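You operate a simulated robot arm through the tools that you are given. There is no shell and no other tool.

Carry out the task below with a simulated robot arm. There is one attempt and no reset: what you move stays moved.

## Task
Slacken joint 2, tighten its nuts again crosswise and shut vent 2.
Fine: slacken nuts 1 and 2, then tighten 1, 3, 2, 4; the vent last.

It is judged by the outcome, as a careful person would: the job done as asked, and still so three seconds after it is handed in. It fails if anything else is knocked over, pushed out of place, dropped, spilled or broken.

## Robot
A 7-joint arm with a two-finger parallel gripper, fixed in place. Base frame: the origin is at the foot of the arm, x ahead of it, y to its left, z up; the work surface is at about z = 0.7. Readings come in m, degrees, newtons and seconds.
With the tool pointing down near the work surface it reaches from about 0.1 to 0.96 m from the base axis. Its first joint turns from -166.0 to 166.0 degrees. Payload 3.43 kg.
The TCP is the grasp point between the finger pads, 0.03 m short of the fingertips. In the tool frame z runs along the fingers and y along their closing line. Largest opening 0.094 m; finger width 0.028, thickness 0.01; the body of the gripper, 0.05 by 0.096 m, starts 0.055 m behind the TCP.
Orientation is that of the tool frame in the base frame, as [roll, pitch, yaw] about the fixed x, y, z axes, in that order (R = Rz(yaw) Ry(pitch) Rx(roll)). With the fingers straight down and closing along the base's y, the tool's x points along the base's -x, its y along +y and its z along -z.

## Interface
- The arm moves only by the tool play_rows. Its argument "rows" is a list of rows, each an object of numbers (a shift or turn left out is 0, a gripper value left out holds the last): "wx", "wy", "wz": the turn, a rotation vector about the tool's x, y, z in degrees; "tx", "ty", "tz": the shift along the tool's x, y, z in m; "fingers": the closure, from 0 (fully open) to 1 (shut). In form: [{"wx": .., "wy": .., "wz": .., "tx": .., "ty": .., "tz": .., "fingers": ..}, ...]. A call has 1 to 20 rows; each row shifts and turns the commanded pose from where the row before left it, along the tool's axes as they then stand. Rows are played at 5 a second. More than 0.05 m and 8.6 degrees between two rows, or a gripper value outside its range, and nothing of the call is played. A pose out of reach is approached as far as the arm can. The call stops where the force on the tool passes 40 N (or 10 N more than at its start, if that is more) or the arm is blocked; 0.2 s more then pass. The fingers move at their own pace (about 0.045 m/s each) and stop on an object; they squeeze with about 23 N. The grip force told is the motor's: it shows also when the fingers shut on nothing. Time passes only in rows, and 0.2 s behind the last, so rows that do not move let the fingers close. The reply holds the time, the measured pose of the TCP, the force on the tool along the base axes, the opening and the grip force, in the units named above and with some noise, with the torque about the TCP (base axes, N m) and any sound that the robot's microphone picked up.
- Cameras (640 x 400 px; columns grow to the right, rows downward): "scene" is fixed at [0.0478, -0.4999, 1.4887]; the picture's right is [-0.63, -0.78, 0.00], its down [-0.48, 0.39, -0.79] and it looks along [0.61, -0.50, -0.61] (base axes); focal length 214 px, centre (320, 200). "wrist" rides on the gripper at [0.076, 0.014, -0.102] in the tool frame; the picture's right is [-0.18, 0.98, 0.00], its down [-0.75, -0.14, -0.64] and it looks along [-0.63, -0.12, 0.77] (tool axes); focal length 243 px, centre (320, 200). There is no depth. A picture from a camera that has moved, and an enlarged one, comes with that camera's place and axes in the base frame and with its lens.
- camera(camera): a new picture of that camera. The clock stands still meanwhile.
- move_column(by): slides the trunk up (or, below 0, down) by that many m; the arm rides with it, the base frame stays. It gives what a move gives, with no picture.
- inspect(camera, box): a new picture of the part [left, top, right, bottom] of that camera's present view, enlarged. The clock stands still meanwhile.
- job_done(): hands the job in; it is judged then, once.

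Places have to be worked out from the pictures, the camera data and where the tool is seen. Open the gripper and draw the arm clear of the work before you hand the job in, unless the task says otherwise.

The tools are called after ">>>" as name(argument=value, ...) on one line, values as JSON. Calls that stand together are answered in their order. play_rows: Moves the arm, as the interface text tells. Its arguments: {"type":"object","properties":{"rows":{"type":"array"}},"required":["rows"]} The other tools are called the same way: move_column (by) slides the trunk up or down; camera (camera) takes a picture; inspect (camera, box) takes an enlarged picture of a part of a camera's view; job_done () hands the job in.

At the start:

```text
t: 0.0
tool_pos: [0.5573, -0.3452, 1.2038]
tool_rot: [180.0, 0.1, -180.0]
force: [-0.1, 0.0, 0.2]
moment: [-0.01, -0.01, 0.01]
finger_gap: 0.094
finger_force: 0.0
trunk travel left (down, up): [-0.475, 0.135]
```

scene: 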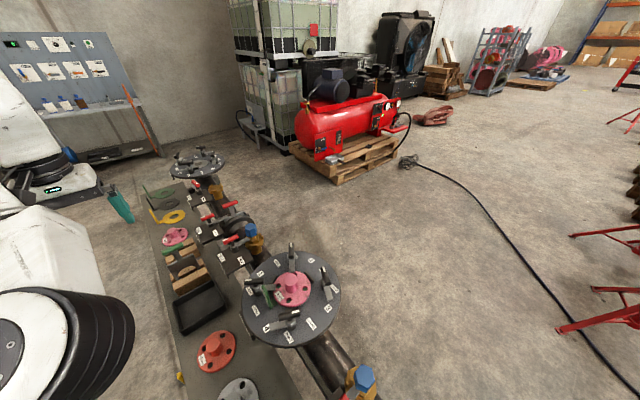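
wrist: 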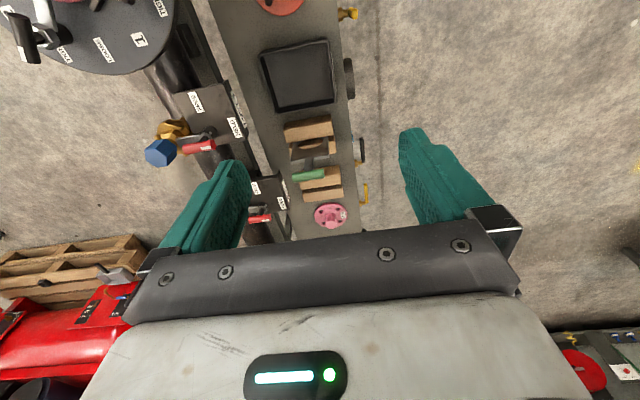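

I start by looking closely at the scene: the two flange joints, the vents and their labels.

>>> inspect(camera="scene", box=[220, 230, 360, 360])

>>> inspect(camera="scene", box=[140, 135, 280, 285])

>>> inspect(camera="scene", box=[160, 280, 400, 400])

>>> inspect(camera="wrist", box=[0, 0, 380, 240])

```text
3.08 times, centred on (290, 295) of scene
camera zoom: at [0.0478, -0.4999, 1.4887], right [-0.63, -0.78, 0.0], down [-0.48, 0.39, -0.79], along [0.61, -0.5, -0.61], focal length 660 px, centre (412, -92)
```

zoom: 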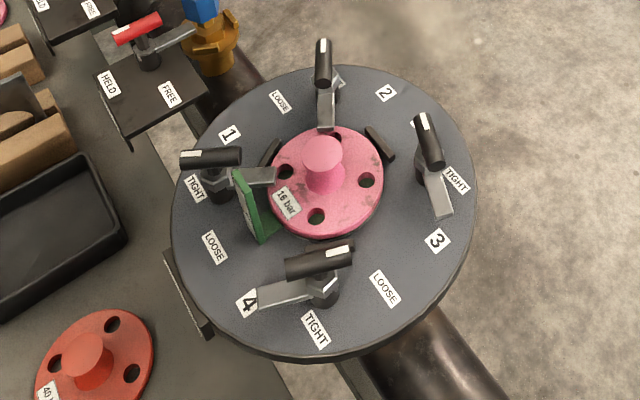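

```text
2.67 times, centred on (210, 210) of scene
camera zoom: at [0.0478, -0.4999, 1.4887], right [-0.63, -0.78, 0.0], down [-0.48, 0.39, -0.79], along [0.61, -0.5, -0.61], focal length 572 px, centre (613, 173)
```

zoom: 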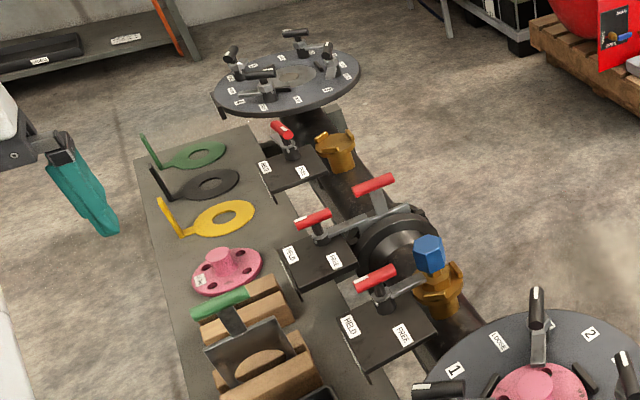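

```text
2.67 times, centred on (280, 340) of scene
camera zoom: at [0.0478, -0.4999, 1.4887], right [-0.63, -0.78, 0.0], down [-0.48, 0.39, -0.79], along [0.61, -0.5, -0.61], focal length 572 px, centre (427, -173)
```

zoom: 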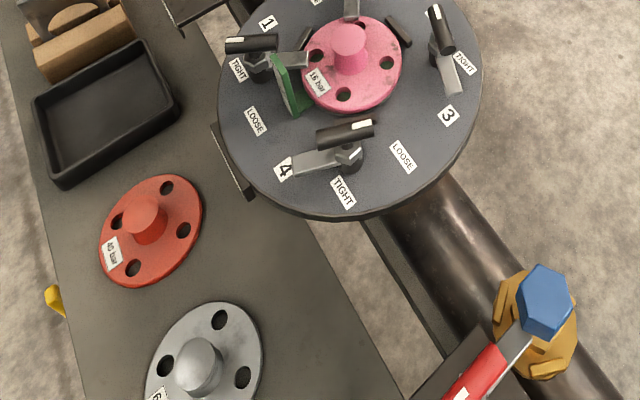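

```text
1.67 times, centred on (190, 120) of wrist
camera zoom: at [0.4818, -0.3303, 1.3069], right [0.18, 0.98, 0.0], down [0.75, -0.14, 0.64], along [0.63, -0.12, -0.77], focal length 404 px, centre (537, 333)
```

zoom: 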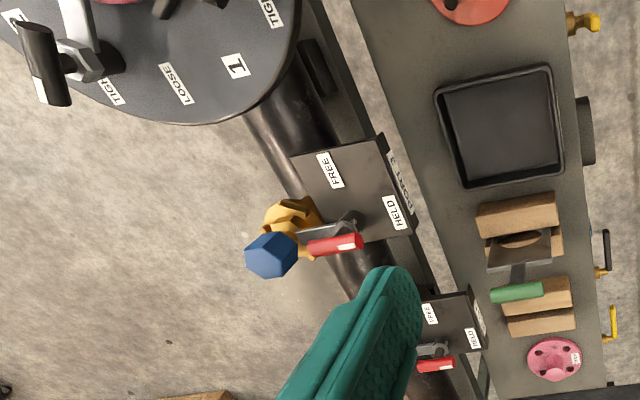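

The near disc (joint with four T-handled nuts) is around x≈0.4, y≈-0.65. I zoom further for the names of joints and vents.

>>> inspect(camera="wrist", box=[140, 60, 300, 160])

>>> inspect(camera="wrist", box=[220, 150, 320, 240])

>>> inspect(camera="scene", box=[160, 140, 250, 200])

>>> inspect(camera="scene", box=[200, 210, 280, 280])

>>> inspect(camera="scene", box=[300, 330, 400, 400])

>>> inspect(camera="wrist", box=[0, 0, 200, 125])

```text
4.00 times, centred on (220, 110) of wrist
camera zoom: at [0.4818, -0.3303, 1.3069], right [0.18, 0.98, 0.0], down [0.75, -0.14, 0.64], along [0.63, -0.12, -0.77], focal length 970 px, centre (720, 560)
```

zoom: 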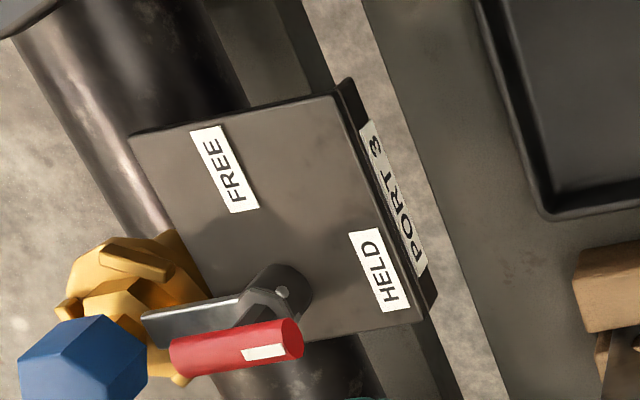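

```text
4.44 times, centred on (270, 195) of wrist
camera zoom: at [0.4818, -0.3303, 1.3069], right [0.18, 0.98, 0.0], down [0.75, -0.14, 0.64], along [0.63, -0.12, -0.77], focal length 1078 px, centre (542, 222)
```

zoom: 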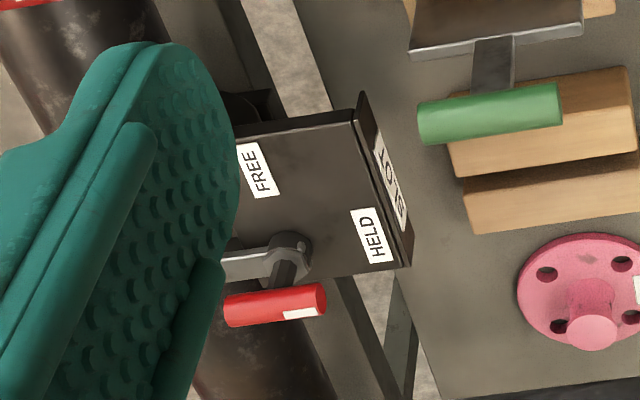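

```text
6.67 times, centred on (205, 170) of scene
camera zoom: at [0.0478, -0.4999, 1.4887], right [-0.63, -0.78, 0.0], down [-0.48, 0.39, -0.79], along [0.61, -0.5, -0.61], focal length 1430 px, centre (1087, 400)
```

zoom: 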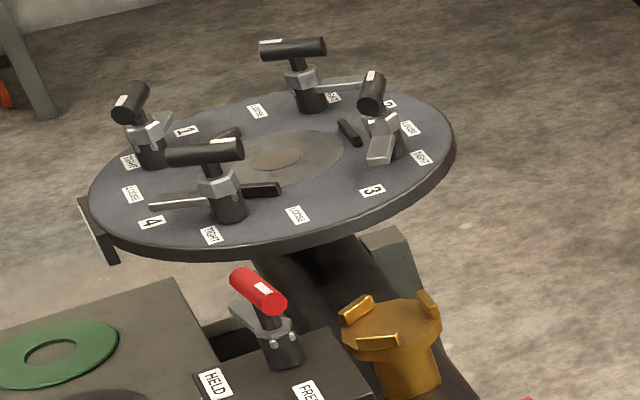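

```text
5.71 times, centred on (240, 245) of scene
camera zoom: at [0.0478, -0.4999, 1.4887], right [-0.63, -0.78, 0.0], down [-0.48, 0.39, -0.79], along [0.61, -0.5, -0.61], focal length 1226 px, centre (777, -57)
```

zoom: 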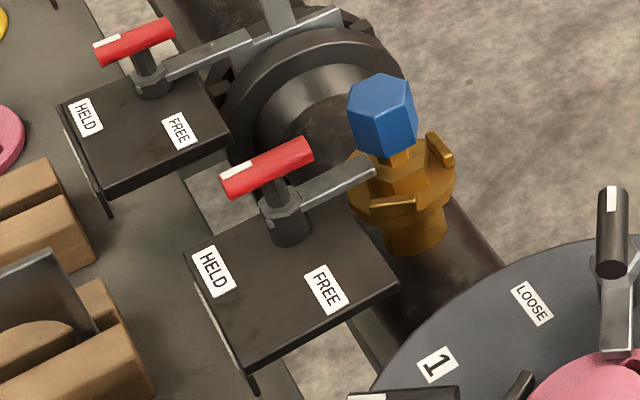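

```text
5.71 times, centred on (350, 365) of scene
camera zoom: at [0.0478, -0.4999, 1.4887], right [-0.63, -0.78, 0.0], down [-0.48, 0.39, -0.79], along [0.61, -0.5, -0.61], focal length 1226 px, centre (149, -743)
```

zoom: 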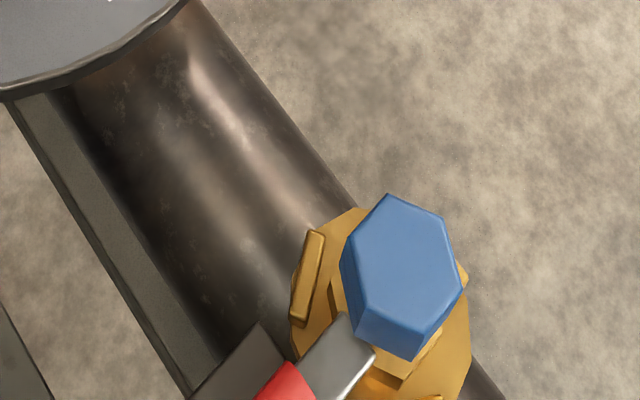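

```text
3.20 times, centred on (100, 62) of wrist
camera zoom: at [0.4818, -0.3303, 1.3069], right [0.18, 0.98, 0.0], down [0.75, -0.14, 0.64], along [0.63, -0.12, -0.77], focal length 776 px, centre (1024, 640)
```

zoom: 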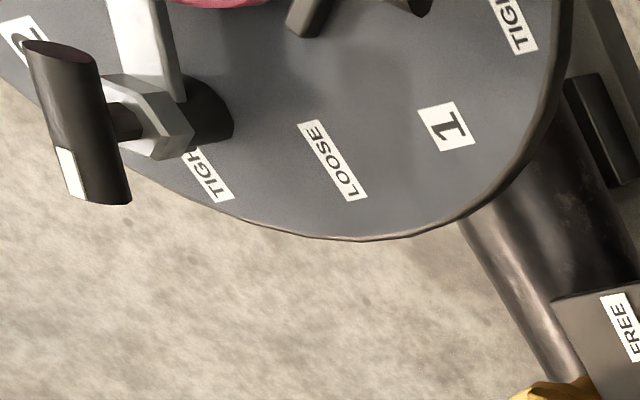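

Labels "PORT 3" sit on the plate edges facing +y, so joint and vent names are likely there too. I turn the gripper 90° about the vertical and draw back to +y so the wrist camera looks at the bench from that side.

>>> play_rows(rows=[{"wz": 8.2}, {"wz": 8.2}, {"wz": 8.2}, {"wz": 8.2}, {"wz": 8.2}, {"wz": 8.2}, {"wz": 8.2}, {"wz": 8.2}, {"wz": 8.2}, {"wz": 8.2}, {"wz": 8}, {"tx": 0.036, "ty": -0.02}, {"tx": 0.036, "ty": -0.02}, {"tx": 0.036, "ty": -0.02}, {"tx": 0.036, "ty": -0.02}, {"tx": 0.036, "ty": -0.02}, {"tx": 0.036, "ty": -0.02}, {"tx": 0.036, "ty": -0.02}])

>>> camera(camera="wrist")

>>> camera(camera="scene")

```text
t: 3.8
tool_pos: [0.5063, -0.2543, 1.203]
tool_rot: [180.0, 0.0, 90.0]
force: [0.4, -0.4, -0.5]
moment: [-0.05, 0.01, 0.01]
finger_gap: 0.094
finger_force: 0.0
out of reach, approached as far as the arm can: row 14, 15, 16, 17, 18
trunk travel left (down, up): [-0.475, 0.135]
```

```text
taken
camera wrist: at [0.5214, -0.1778, 1.307], right [0.98, -0.18, 0.0], down [-0.14, -0.75, 0.64], along [-0.12, -0.63, -0.77], focal length 243 px, centre (320, 200)
```

wrist: 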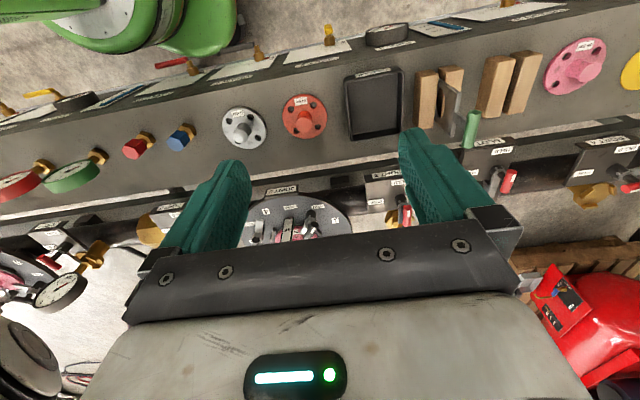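

```text
taken
```

scene: 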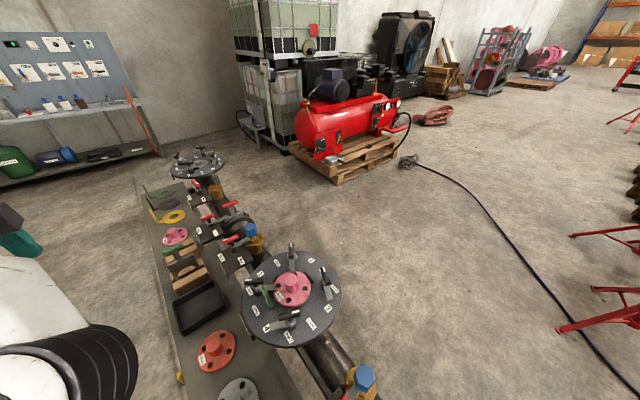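

The camera now sees the bench front. I zoom in to read the labels of joints, ports and valves.

>>> inspect(camera="wrist", box=[230, 170, 440, 240])

>>> inspect(camera="wrist", box=[0, 190, 180, 310])

>>> inspect(camera="wrist", box=[0, 50, 240, 200])

>>> inspect(camera="wrist", box=[150, 0, 420, 110])

>>> inspect(camera="wrist", box=[380, 0, 640, 110])

>>> inspect(camera="wrist", box=[450, 110, 640, 230])

```text
3.05 times, centred on (335, 205) of wrist
camera zoom: at [0.5214, -0.1778, 1.307], right [0.98, -0.18, 0.0], down [-0.14, -0.75, 0.64], along [-0.12, -0.63, -0.77], focal length 739 px, centre (274, 185)
```

zoom: 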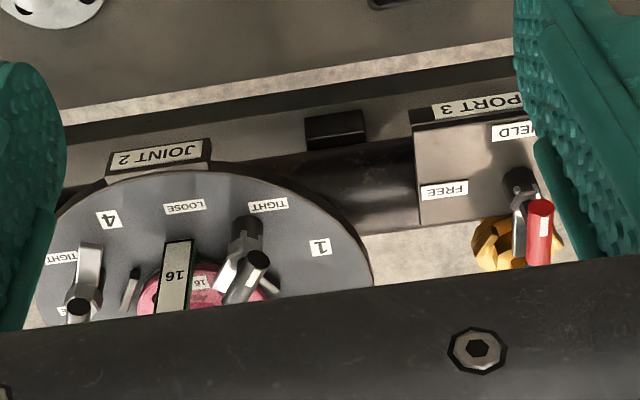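

```text
3.33 times, centred on (90, 250) of wrist
camera zoom: at [0.5214, -0.1778, 1.307], right [0.98, -0.18, 0.0], down [-0.14, -0.75, 0.64], along [-0.12, -0.63, -0.77], focal length 809 px, centre (1087, 33)
```

zoom: 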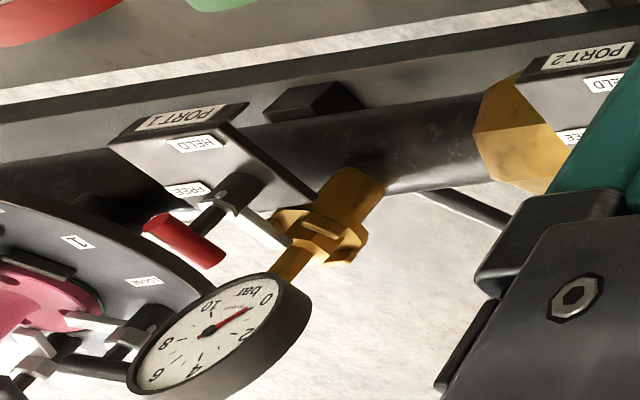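

```text
2.67 times, centred on (120, 125) of wrist
camera zoom: at [0.5214, -0.1778, 1.307], right [0.98, -0.18, 0.0], down [-0.14, -0.75, 0.64], along [-0.12, -0.63, -0.77], focal length 647 px, centre (853, 400)
```

zoom: 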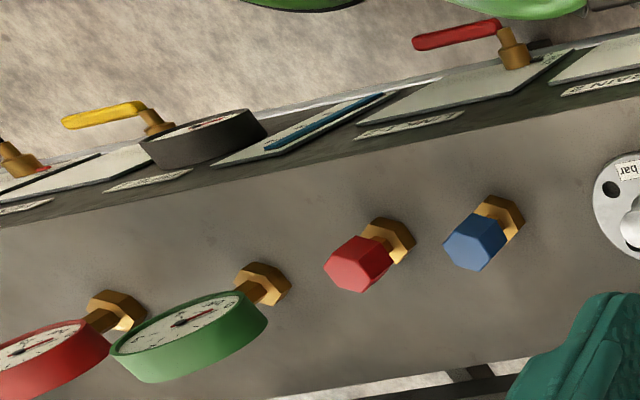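

```text
2.37 times, centred on (285, 55) of wrist
camera zoom: at [0.5214, -0.1778, 1.307], right [0.98, -0.18, 0.0], down [-0.14, -0.75, 0.64], along [-0.12, -0.63, -0.77], focal length 575 px, centre (403, 544)
```

zoom: 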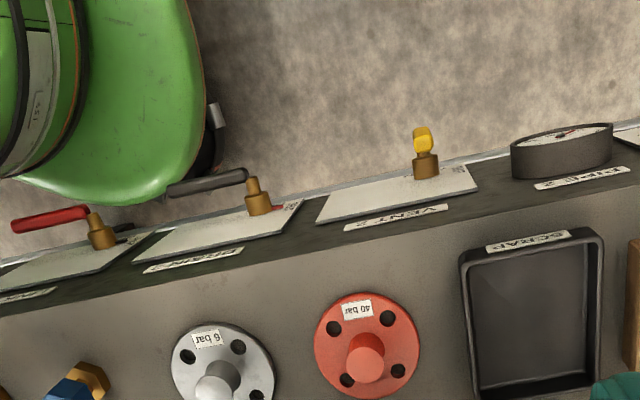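

```text
2.46 times, centred on (510, 55) of wrist
camera zoom: at [0.5214, -0.1778, 1.307], right [0.98, -0.18, 0.0], down [-0.14, -0.75, 0.64], along [-0.12, -0.63, -0.77], focal length 597 px, centre (-148, 557)
```

zoom: 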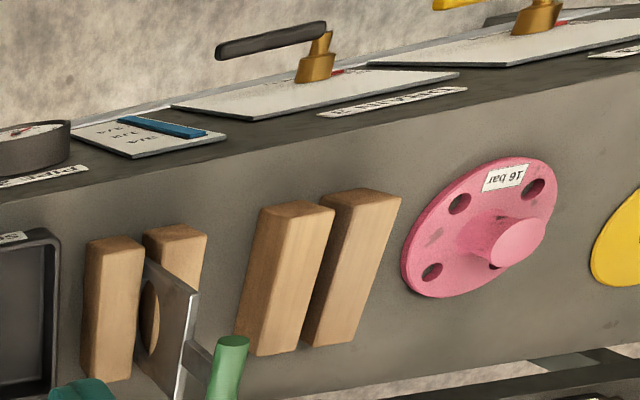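

```text
3.33 times, centred on (545, 170) of wrist
camera zoom: at [0.5214, -0.1778, 1.307], right [0.98, -0.18, 0.0], down [-0.14, -0.75, 0.64], along [-0.12, -0.63, -0.77], focal length 809 px, centre (-430, 300)
```

zoom: 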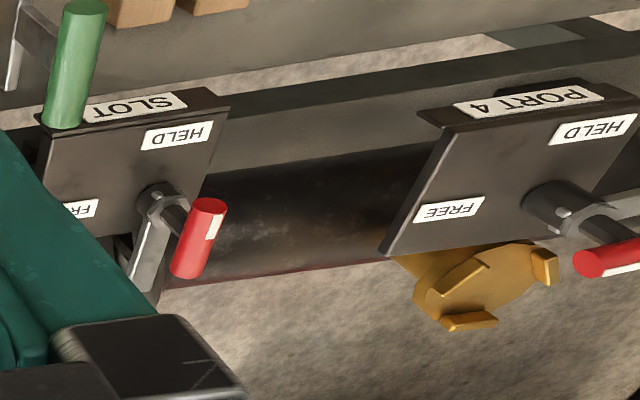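

Findings: the near disc is JOINT 2 (top about z=0.87, centre ≈(0.371,-0.654)); nuts 1 and 2 point to TIGHT, 3 and 4 to LOOSE; VENT 2 is the yellow-handled valve on the bench's front panel with gauge PIPE 2 beside it. I shift a little toward -y to check the commanded pose bookkeeping and see joint 2 better.

>>> play_rows(rows=[{"tx": -0.04, "ty": -0.02}, {"tx": -0.04, "ty": -0.02}, {"tx": -0.04, "ty": -0.02}])

>>> camera(camera="wrist")

```text
t: 4.6
tool_pos: [0.4472, -0.3738, 1.205]
tool_rot: [-180.0, 0.1, 89.9]
force: [0.1, -0.1, -0.8]
moment: [0.0, 0.0, 0.0]
finger_gap: 0.0942
finger_force: 0.0
trunk travel left (down, up): [-0.475, 0.135]
```

```text
taken
camera wrist: at [0.4625, -0.2975, 1.3087], right [0.98, -0.18, 0.0], down [-0.14, -0.75, 0.64], along [-0.12, -0.63, -0.77], focal length 243 px, centre (320, 200)
```

wrist: 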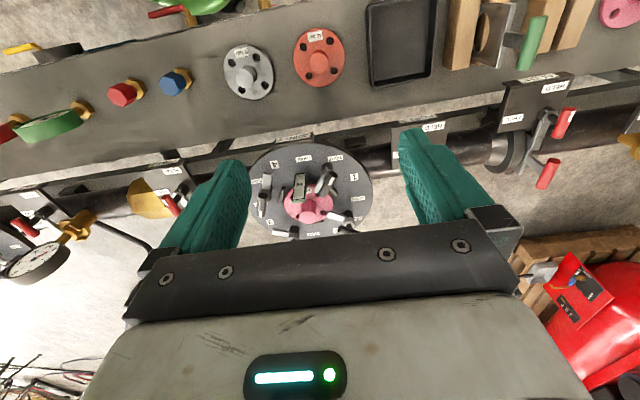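

The commanded pose starts from the measured one; good. Joint 2 is visible between the fingers; I zoom on it and on vent 2's surroundings.

>>> inspect(camera="wrist", box=[240, 130, 390, 240])

>>> inspect(camera="scene", box=[160, 330, 280, 400])

```text
3.64 times, centred on (315, 185) of wrist
camera zoom: at [0.4625, -0.2975, 1.3087], right [0.98, -0.18, 0.0], down [-0.14, -0.75, 0.64], along [-0.12, -0.63, -0.77], focal length 882 px, centre (338, 254)
```

zoom: 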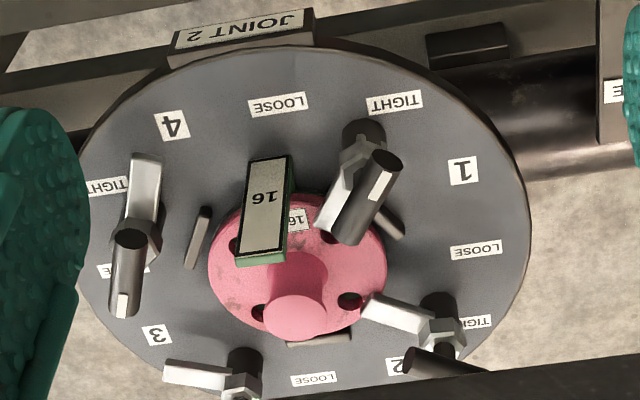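

```text
5.33 times, centred on (220, 365) of scene
camera zoom: at [0.0478, -0.4999, 1.4887], right [-0.63, -0.78, 0.0], down [-0.48, 0.39, -0.79], along [0.61, -0.5, -0.61], focal length 1144 px, centre (853, -680)
```

zoom: 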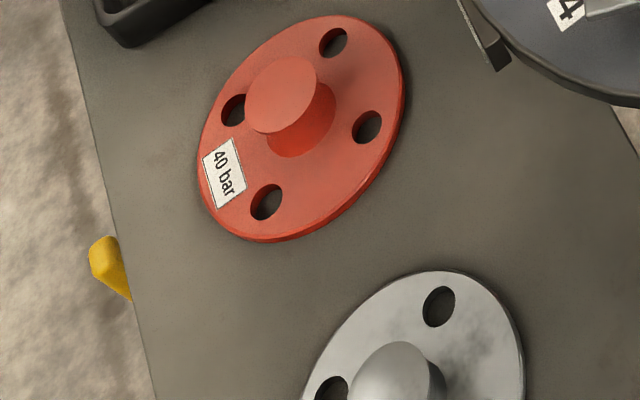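

Triangulating both views, nut 1's T-bar centre is ≈(0.426,-0.568,0.935), bar pointing radially at about 54°. I turn the gripper to yaw 54° and hover above nut 1 at z≈1.08.

>>> play_rows(rows=[{"wz": 7.2}, {"wz": 7.2}, {"wz": 7.2}, {"wz": 7.2}, {"wz": 7.2}, {"tx": -0.0283, "ty": 0.0164, "tz": 0.0208}, {"tx": -0.0283, "ty": 0.0164, "tz": 0.0208}, {"tx": -0.0283, "ty": 0.0164, "tz": 0.0208}, {"tx": -0.0283, "ty": 0.0164, "tz": 0.0208}, {"tx": -0.0283, "ty": 0.0164, "tz": 0.0208}, {"tx": -0.0283, "ty": 0.0164, "tz": 0.0208}, {}])

>>> camera(camera="wrist")

>>> inspect(camera="scene", box=[200, 190, 380, 360])

```text
t: 7.2
tool_pos: [0.4268, -0.5692, 1.0787]
tool_rot: [180.0, 0.0, 54.1]
force: [-0.3, 0.6, -0.9]
moment: [0.0, -0.03, 0.03]
finger_gap: 0.0942
finger_force: 0.2
trunk travel left (down, up): [-0.475, 0.135]
```

```text
taken
camera wrist: at [0.4851, -0.5157, 1.1836], right [0.69, -0.73, 0.0], down [-0.56, -0.53, 0.64], along [-0.47, -0.44, -0.77], focal length 243 px, centre (320, 200)
```

wrist: 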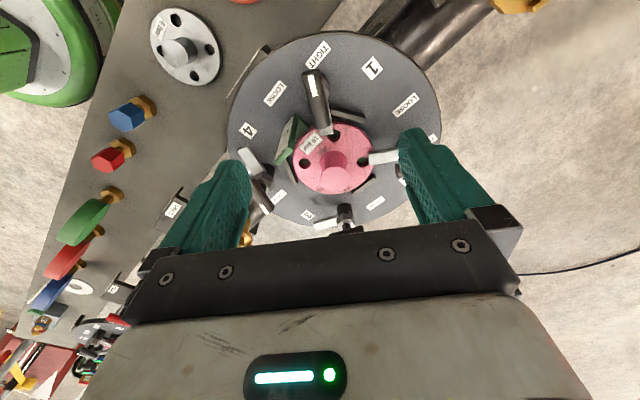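

```text
2.35 times, centred on (290, 275) of scene
camera zoom: at [0.0478, -0.4999, 1.4887], right [-0.63, -0.78, 0.0], down [-0.48, 0.39, -0.79], along [0.61, -0.5, -0.61], focal length 505 px, centre (391, 24)
```

zoom: 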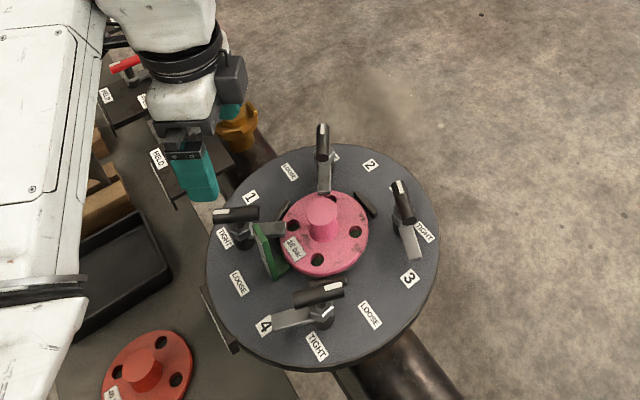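

I zoom on the nut 1 handle in the wrist view to refine its position.

>>> inspect(camera="wrist", box=[220, 30, 440, 240])

>>> inspect(camera="wrist", box=[280, 50, 370, 150])

```text
1.90 times, centred on (330, 135) of wrist
camera zoom: at [0.4851, -0.5157, 1.1836], right [0.69, -0.73, 0.0], down [-0.56, -0.53, 0.64], along [-0.47, -0.44, -0.77], focal length 462 px, centre (301, 324)
```

zoom: 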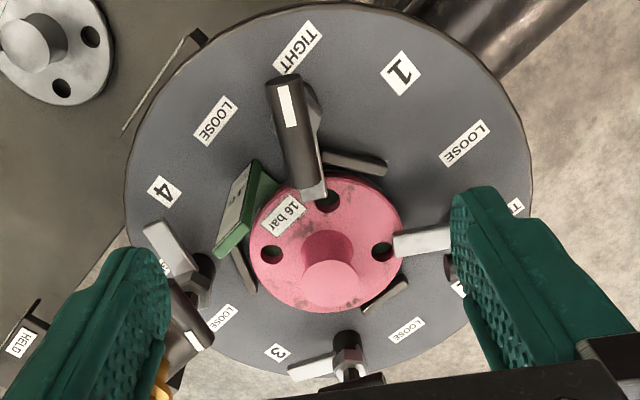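

```text
4.00 times, centred on (325, 100) of wrist
camera zoom: at [0.4851, -0.5157, 1.1836], right [0.69, -0.73, 0.0], down [-0.56, -0.53, 0.64], along [-0.47, -0.44, -0.77], focal length 970 px, centre (300, 600)
```

zoom: 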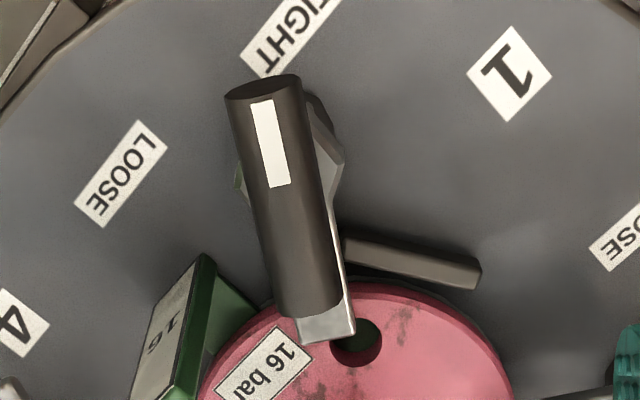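

Refined: nut 1's bar centre/axis ≈(0.426,-0.567), bar top ≈0.944, the hex below is wider than the bar, so I grip with tips just below the bar (TCP z≈0.948). I descend with fingers half-open.

>>> play_rows(rows=[{"fingers": 0.4, "tx": 0.0015, "ty": -0.0017}, {"tz": 0.026}, {"tz": 0.026}, {"tz": 0.026}, {"tz": 0.026}, {"tz": 0.0265}, {}])

>>> camera(camera="wrist")

>>> inspect(camera="scene", box=[200, 220, 380, 350])

```text
t: 8.8
tool_pos: [0.4255, -0.5685, 0.9479]
tool_rot: [-179.9, 0.0, 54.1]
force: [-0.6, 0.0, 0.1]
moment: [-0.02, 0.02, -0.01]
finger_gap: 0.0563
finger_force: 0.0
trunk travel left (down, up): [-0.475, 0.135]
```

```text
taken
camera wrist: at [0.4831, -0.5142, 1.0513], right [0.69, -0.73, 0.0], down [-0.56, -0.53, 0.64], along [-0.47, -0.44, -0.77], focal length 243 px, centre (320, 200)
```

wrist: 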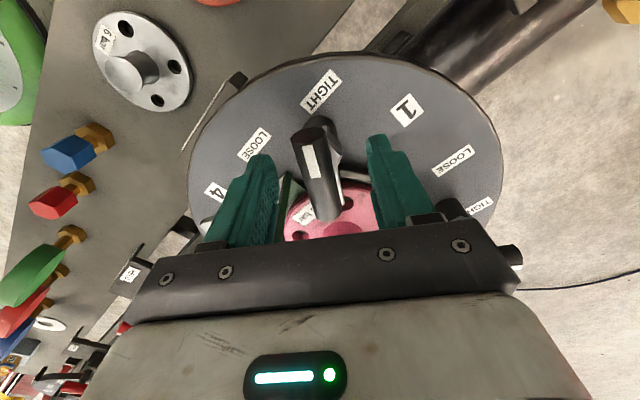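

```text
3.08 times, centred on (290, 285) of scene
camera zoom: at [0.0478, -0.4999, 1.4887], right [-0.63, -0.78, 0.0], down [-0.48, 0.39, -0.79], along [0.61, -0.5, -0.61], focal length 660 px, centre (412, -62)
```

zoom: 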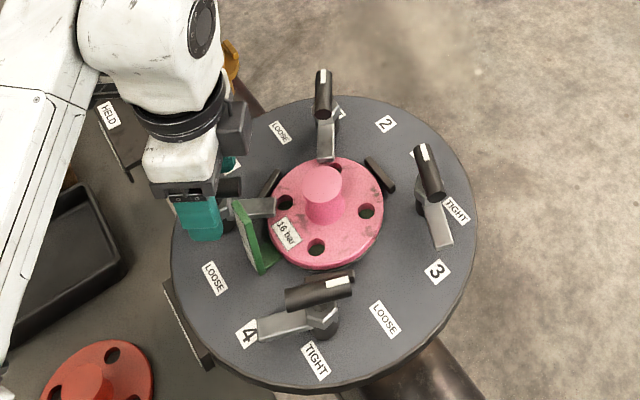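

The bar lies between the fingers. I close and hold still to let the grip settle.

>>> play_rows(rows=[{"fingers": 1}, {}, {}, {}, {}])

>>> camera(camera="wrist")

```text
t: 10.0
tool_pos: [0.4258, -0.5676, 0.9493]
tool_rot: [-179.8, -0.1, 54.0]
force: [-4.9, 4.8, -1.4]
moment: [0.05, 0.04, 0.83]
finger_gap: 0.018
finger_force: 44.9
trunk travel left (down, up): [-0.475, 0.135]
```

```text
taken
camera wrist: at [0.4828, -0.514, 1.0517], right [0.69, -0.73, 0.0], down [-0.56, -0.53, 0.64], along [-0.47, -0.44, -0.77], focal length 243 px, centre (320, 200)
```

wrist: 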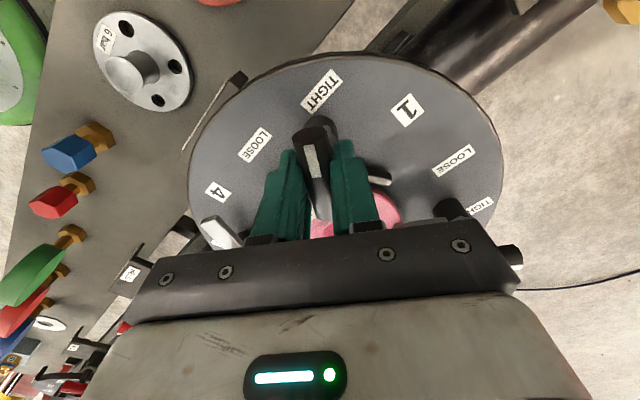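

Gripped: gap 0.018 m is the bar's diameter. Now I begin loosening (counter-clockwise seen from above = negative wz) with a small step, watching the forces.

>>> play_rows(rows=[{"wz": -4}, {"wz": -5}, {"wz": -5}, {"wz": -5}])

>>> camera(camera="wrist")

```text
t: 11.0
tool_pos: [0.4244, -0.5681, 0.9495]
tool_rot: [-179.9, -0.1, 73.0]
force: [-12.9, 18.4, -3.8]
moment: [-0.85, 0.46, -0.03]
finger_gap: 0.0178
finger_force: 45.1
trunk travel left (down, up): [-0.475, 0.135]
```

```text
taken
camera wrist: at [0.4626, -0.4987, 1.0519], right [0.89, -0.46, 0.0], down [-0.35, -0.68, 0.64], along [-0.3, -0.57, -0.77], focal length 243 px, centre (320, 200)
```

wrist: 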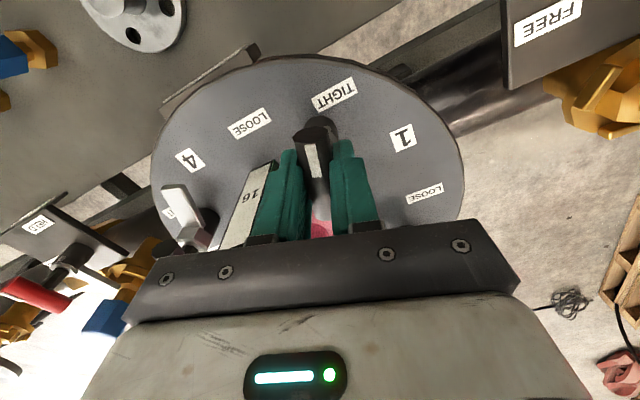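

The bar turns with the fingers (yaw 73°); a lateral force of ~22 N shows a slight offset from the axis, so I shift about 1 mm toward it while continuing the turn.

>>> play_rows(rows=[{"tx": 0.0005, "ty": -0.0008}, {"wz": -5}, {"wz": -5}, {"wz": -5}, {"wz": -5}])

```text
t: 12.2
tool_pos: [0.4266, -0.5675, 0.9483]
tool_rot: [180.0, 0.0, 93.1]
force: [-7.5, 0.7, -3.5]
moment: [1.07, 0.07, 0.02]
finger_gap: 0.0176
finger_force: 44.7
trunk travel left (down, up): [-0.475, 0.135]
```

Forces dropped; I continue turning.

>>> play_rows(rows=[{"wz": -5}, {"wz": -5}, {"wz": -5}, {"wz": -5}, {"wz": -5}])

>>> camera(camera="wrist")

```text
t: 13.4
tool_pos: [0.4265, -0.5678, 0.9492]
tool_rot: [180.0, 0.1, 118.0]
force: [-3.2, -9.4, -6.0]
moment: [-1.05, -0.42, 0.03]
finger_gap: 0.0178
finger_force: 44.8
trunk travel left (down, up): [-0.475, 0.135]
```

```text
taken
camera wrist: at [0.4035, -0.493, 1.0517], right [0.95, 0.3, 0.0], down [0.23, -0.73, 0.64], along [0.19, -0.61, -0.77], focal length 243 px, centre (320, 200)
```

wrist: 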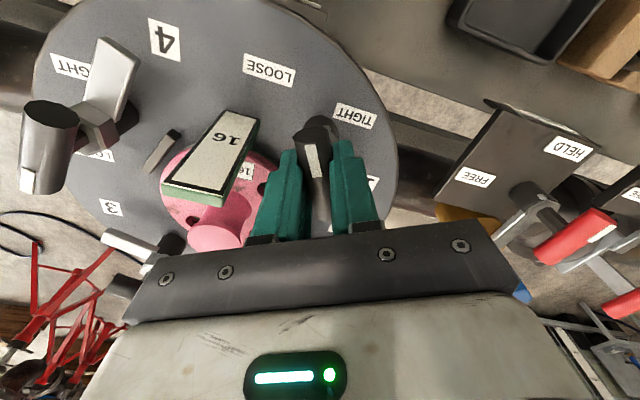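

The bar follows cleanly and the spade tab is clear. I turn the remaining ~27°, watching the torque for the stop.

>>> play_rows(rows=[{"wz": -5.3}, {"wz": -5.3}, {"wz": -5.3}, {"wz": -5.3}, {"wz": -5.3}])

>>> camera(camera="wrist")

>>> inspect(camera="scene", box=[200, 220, 380, 350])

```text
t: 14.6
tool_pos: [0.4253, -0.5674, 0.9488]
tool_rot: [-180.0, -0.1, 144.5]
force: [3.4, -14.4, -4.9]
moment: [-0.9, -1.09, 0.0]
finger_gap: 0.0176
finger_force: 45.0
trunk travel left (down, up): [-0.475, 0.135]
```

```text
taken
camera wrist: at [0.373, -0.5112, 1.0518], right [0.72, 0.69, 0.0], down [0.53, -0.55, 0.64], along [0.45, -0.46, -0.77], focal length 243 px, centre (320, 200)
```

wrist: 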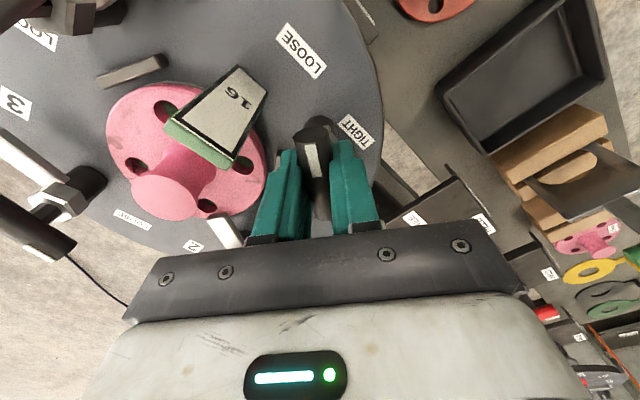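

```text
3.08 times, centred on (290, 285) of scene
camera zoom: at [0.0478, -0.4999, 1.4887], right [-0.63, -0.78, 0.0], down [-0.48, 0.39, -0.79], along [0.61, -0.5, -0.61], focal length 660 px, centre (412, -62)
```

zoom: 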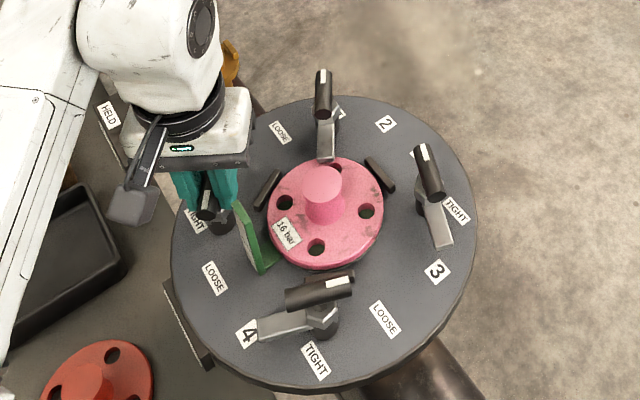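

Turned ~90° with no stop torque yet. Nuts 3 and 4 in LOOSE measure at roughly 98–102° from their tight direction, so I turn about 10° further watching the torque.

>>> play_rows(rows=[{"wz": -3}, {"wz": -3}, {"wz": -3}])

>>> inspect(camera="wrist", box=[200, 80, 440, 240])

```text
t: 15.4
tool_pos: [0.4271, -0.5671, 0.9485]
tool_rot: [-179.8, 0.1, 153.5]
force: [6.6, -13.7, 5.1]
moment: [-0.1, -0.18, -0.04]
finger_gap: 0.0177
finger_force: 44.7
trunk travel left (down, up): [-0.475, 0.135]
```

```text
2.50 times, centred on (320, 160) of wrist
camera zoom: at [0.3651, -0.5202, 1.0518], right [0.6, 0.8, 0.0], down [0.61, -0.46, 0.64], along [0.51, -0.39, -0.77], focal length 606 px, centre (320, 300)
```

zoom: 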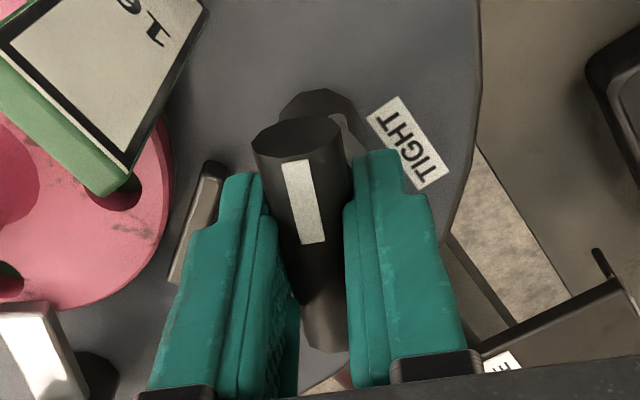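

No stop torque; the white end now points past 90° to LOOSE. I open to ~0.05 m and rise, then look.

>>> play_rows(rows=[{"fingers": 0.5}, {}, {}, {"tz": -0.03}, {"tz": -0.04}, {"tz": -0.04}, {"tz": -0.03}])

>>> camera(camera="wrist")

>>> inspect(camera="scene", box=[200, 220, 380, 350])

```text
t: 17.0
tool_pos: [0.4256, -0.5678, 1.0885]
tool_rot: [180.0, 0.0, 153.5]
force: [0.5, -0.9, 0.1]
moment: [0.0, 0.01, -0.01]
finger_gap: 0.0468
finger_force: 0.1
trunk travel left (down, up): [-0.475, 0.135]
```

```text
taken
camera wrist: at [0.365, -0.5214, 1.1924], right [0.6, 0.8, 0.0], down [0.61, -0.46, 0.64], along [0.51, -0.39, -0.77], focal length 243 px, centre (320, 200)
```

wrist: 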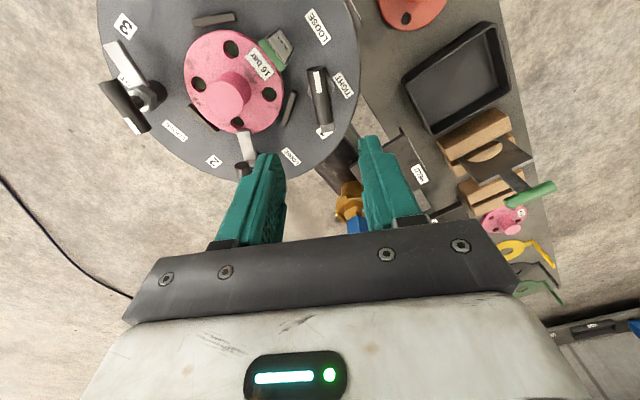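

```text
3.08 times, centred on (290, 285) of scene
camera zoom: at [0.0478, -0.4999, 1.4887], right [-0.63, -0.78, 0.0], down [-0.48, 0.39, -0.79], along [0.61, -0.5, -0.61], focal length 660 px, centre (412, -62)
```

zoom: 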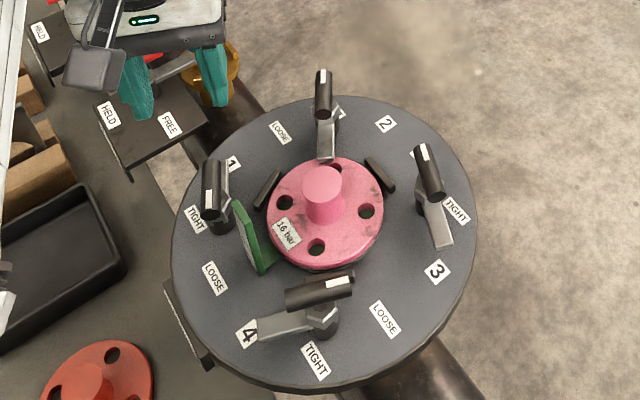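

Nut 1 now looks like nuts 3 and 4 (LOOSE). I zoom in to compare angles precisely.

>>> inspect(camera="wrist", box=[80, 0, 380, 190])

```text
2.11 times, centred on (230, 95) of wrist
camera zoom: at [0.365, -0.5214, 1.1924], right [0.6, 0.8, 0.0], down [0.61, -0.46, 0.64], along [0.51, -0.39, -0.77], focal length 511 px, centre (510, 421)
```

zoom: 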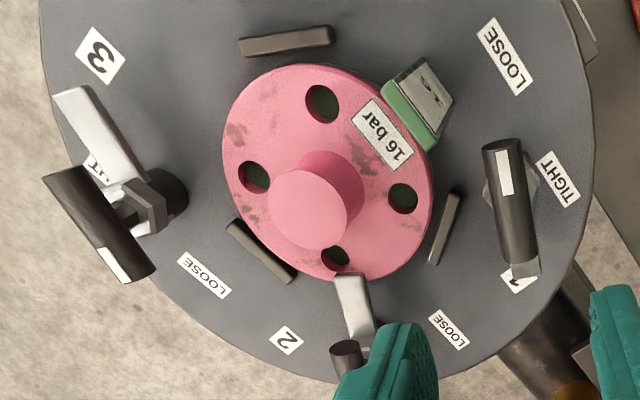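

Nut 3 sits ~105° from tight while nut 1 is at ~98°. To be sure it is fully loose I regrip nut 1 and turn on until I feel the stop or match nut 3.

>>> play_rows(rows=[{"tz": 0.035}, {"tz": 0.035}, {"tz": 0.035}, {"tz": 0.035}, {"fingers": 1}, {}, {}, {}, {"wz": -3}, {"wz": -3}])

>>> play_rows(rows=[{"wz": -3}, {"wz": -3}])

```text
t: 19.2
tool_pos: [0.4269, -0.5669, 0.9489]
tool_rot: [-180.0, 0.0, 159.4]
force: [5.8, -6.2, -0.3]
moment: [-0.02, -0.09, -1.64]
finger_gap: 0.019
finger_force: 44.8
trunk travel left (down, up): [-0.475, 0.135]
```

```text
t: 19.8
tool_pos: [0.4256, -0.5676, 0.9488]
tool_rot: [-180.0, 0.0, 165.4]
force: [0.2, -3.9, -1.8]
moment: [-0.09, -0.12, -1.77]
finger_gap: 0.0216
finger_force: 44.9
trunk travel left (down, up): [-0.475, 0.135]
```

Torque of -1.7 N·m and the bar twisting in the pads mean nut 1 is at its LOOSE stop (~100° travel). I open, rise, and move over nut 2 (expected ≈(0.454,-0.704)) with yaw 146°.

>>> play_rows(rows=[{"fingers": 0.5}, {}, {}, {"tz": -0.035}, {"tz": -0.035}, {"tz": -0.035}, {"tz": -0.035}, {"wz": 6.5}, {"wz": 6.5}, {"wz": 6.5}, {"tx": -0.025, "ty": 0.03}, {"tx": -0.025, "ty": 0.03}, {"tx": -0.025, "ty": 0.03}, {"tx": -0.025, "ty": 0.04}, {}])

>>> camera(camera="wrist")

>>> inspect(camera="scene", box=[200, 220, 380, 350])

```text
t: 23.0
tool_pos: [0.5818, -0.5145, 1.0886]
tool_rot: [-180.0, 0.0, 145.9]
force: [-0.6, 0.2, 0.1]
moment: [-0.01, 0.0, -0.01]
finger_gap: 0.0471
finger_force: 0.1
trunk travel left (down, up): [-0.475, 0.135]
```

```text
taken
camera wrist: at [0.5268, -0.4603, 1.1908], right [0.7, 0.71, 0.0], down [0.55, -0.54, 0.64], along [0.46, -0.45, -0.77], focal length 243 px, centre (320, 200)
```

wrist: 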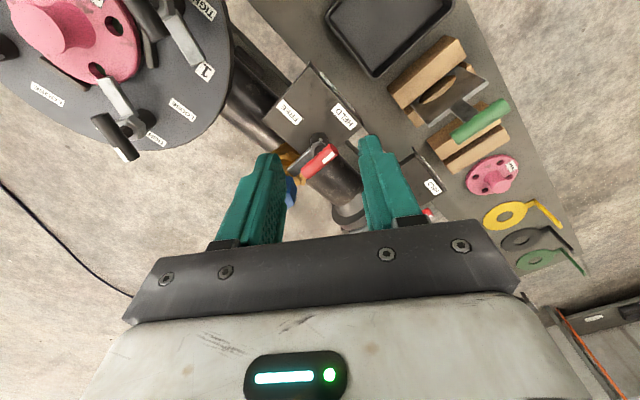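

```text
3.08 times, centred on (290, 285) of scene
camera zoom: at [0.0478, -0.4999, 1.4887], right [-0.63, -0.78, 0.0], down [-0.48, 0.39, -0.79], along [0.61, -0.5, -0.61], focal length 660 px, centre (412, -62)
```

zoom: 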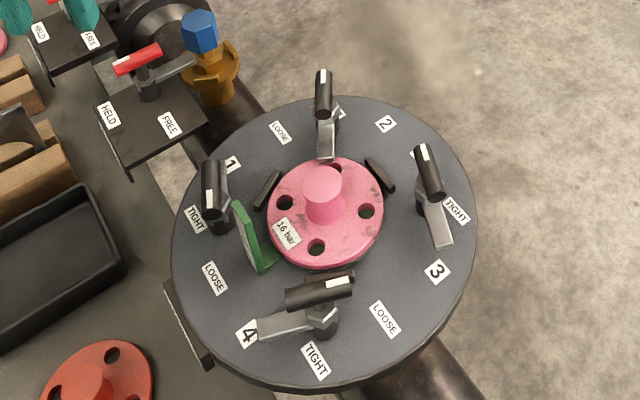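

I had the tool-y sign reversed for this yaw; the arm is clear, over x=0.58, y=-0.51. The view confirms nut 2's bar at ≈(0.454,-0.705); I go there and test in free air whether the wrist can turn the 100° needed.

>>> play_rows(rows=[{"ty": -0.0381}, {"ty": -0.0381}, {"ty": -0.0381}, {"ty": -0.0381}, {"ty": -0.0381}, {"ty": -0.0381}, {}])

>>> inspect(camera="wrist", box=[200, 40, 440, 230])

>>> play_rows(rows=[{"wz": -8.4}, {"wz": -8.4}, {"wz": -8.4}, {"wz": -8.4}, {"wz": -8.4}, {"wz": -8.4}, {"wz": -8.4}, {"wz": -8.4}, {"wz": -8.4}, {"wz": -8.4}, {"wz": -8.4}, {"wz": -8.4}, {}])

```text
t: 24.6
tool_pos: [0.4631, -0.6997, 1.0846]
tool_rot: [179.7, -0.4, 147.3]
force: [0.5, 0.7, 0.0]
moment: [0.0, 0.01, 0.02]
finger_gap: 0.0469
finger_force: 0.0
out of reach, approached as far as the arm can: row 6
trunk travel left (down, up): [-0.475, 0.135]
```

```text
2.11 times, centred on (320, 135) of wrist
camera zoom: at [0.4074, -0.6482, 1.1879], right [0.69, 0.73, 0.0], down [0.56, -0.53, 0.64], along [0.47, -0.43, -0.77], focal length 511 px, centre (320, 337)
```

zoom: 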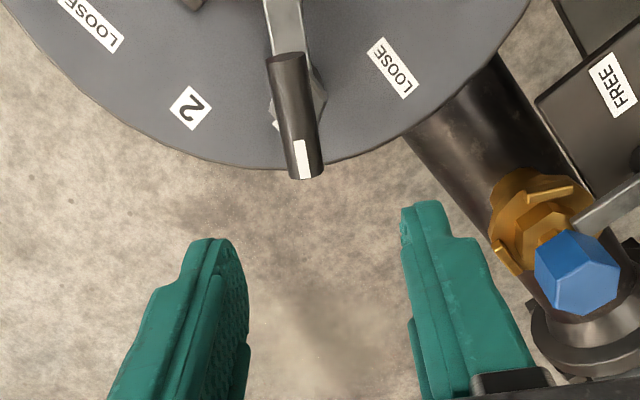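

```text
t: 27.4
tool_pos: [0.4536, -0.7049, 1.0891]
tool_rot: [-179.9, 0.1, -113.2]
force: [-0.3, -0.2, 1.1]
moment: [0.02, 0.0, 0.01]
finger_gap: 0.0468
finger_force: 0.2
trunk travel left (down, up): [-0.475, 0.135]
```

Nut 2's bar is at ≈(0.455,-0.704), direction ≈-33° (tight), and the wrist reaches yaw 247°, so 147°→247° works. I lower to z≈1.02 (better reach), turn back to yaw 147°.

>>> play_rows(rows=[{"tz": 0.035}, {"tz": 0.034}, {"wz": 8.3}, {"wz": 8.3}, {"wz": 8.3}, {"wz": 8.3}, {"wz": 8.3}, {"wz": 8.3}, {"wz": 8.3}, {"wz": 8.3}, {"wz": 8.3}, {"wz": 8.3}, {"wz": 8.3}, {"wz": 8.3}, {}, {}])

>>> camera(camera="wrist")

```text
t: 30.8
tool_pos: [0.4538, -0.7052, 1.0208]
tool_rot: [179.9, -0.1, 147.1]
force: [0.3, -0.3, -0.9]
moment: [0.01, 0.02, -0.02]
finger_gap: 0.0472
finger_force: 0.1
trunk travel left (down, up): [-0.475, 0.135]
```

```text
taken
camera wrist: at [0.3984, -0.651, 1.1232], right [0.69, 0.73, 0.0], down [0.56, -0.53, 0.64], along [0.47, -0.44, -0.77], focal length 243 px, centre (320, 200)
```

wrist: 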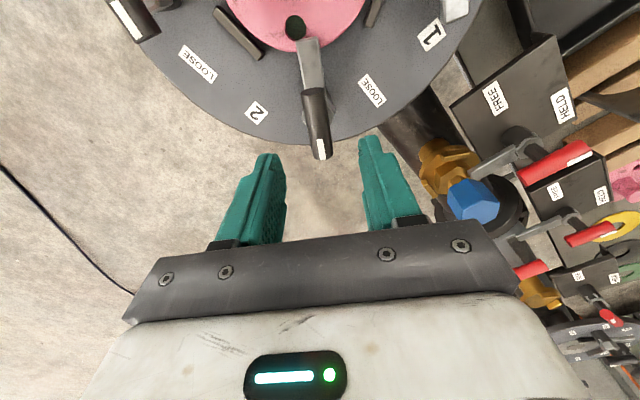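

I zoom to refine the bar's centre at this lower height.

>>> inspect(camera="wrist", box=[260, 60, 370, 170])

```text
3.64 times, centred on (315, 115) of wrist
camera zoom: at [0.3984, -0.651, 1.1232], right [0.69, 0.73, 0.0], down [0.56, -0.53, 0.64], along [0.47, -0.44, -0.77], focal length 882 px, centre (338, 509)
```

zoom: 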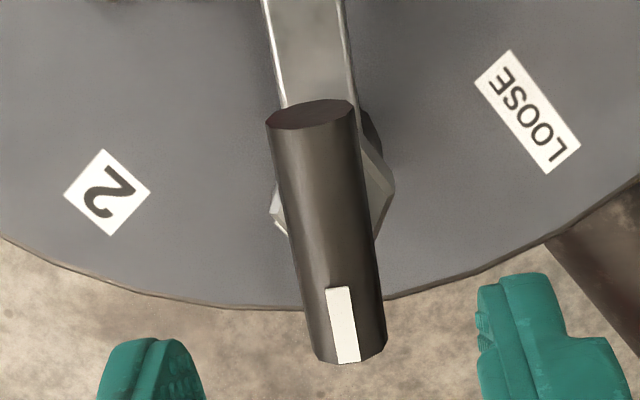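

The bar centre computes to (0.4536,-0.7047), right under the TCP. I descend to z≈0.9485 and close.

>>> play_rows(rows=[{"tz": 0.024}, {"tz": 0.024}, {"tz": 0.0243}, {}, {"fingers": 1}, {}, {}, {}])

>>> camera(camera="wrist")

```text
t: 32.5
tool_pos: [0.4458, -0.7009, 0.9605]
tool_rot: [-179.0, 0.2, 146.8]
force: [-8.7, -33.0, -14.7]
moment: [-1.03, -0.22, -0.29]
finger_gap: 0.0179
finger_force: 42.2
out of reach, approached as far as the arm can: row 1
trunk travel left (down, up): [-0.475, 0.135]
stopped in row 8: the force on the tool passed its limit at 43 N (the readings are from after the stop); the commanded pose is now the measured one
```

```text
taken
camera wrist: at [0.3922, -0.6456, 1.0625], right [0.69, 0.72, -0.02], down [0.56, -0.52, 0.65], along [0.46, -0.46, -0.76], focal length 243 px, centre (320, 200)
```

wrist: 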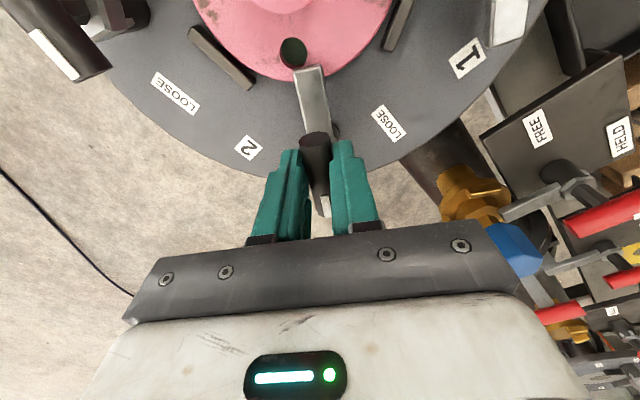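

The arm lagged about 10 mm off its target (reach trouble in row 1) as it gripped, loading the handle. I open again to release and see where the arm settles.

>>> play_rows(rows=[{"fingers": 0.5}, {}, {}])

>>> play_rows(rows=[{}, {}])

```text
t: 33.3
tool_pos: [0.4513, -0.6982, 0.9602]
tool_rot: [-179.5, 0.1, 147.1]
force: [0.2, 0.5, -0.1]
moment: [0.0, -0.01, 0.0]
finger_gap: 0.0472
finger_force: 0.1
trunk travel left (down, up): [-0.475, 0.135]
```

```text
t: 33.9
tool_pos: [0.4489, -0.6992, 0.9605]
tool_rot: [-179.5, 0.1, 147.0]
force: [-0.2, 0.3, -0.7]
moment: [-0.02, 0.03, 0.04]
finger_gap: 0.0471
finger_force: 0.1
trunk travel left (down, up): [-0.475, 0.135]
```

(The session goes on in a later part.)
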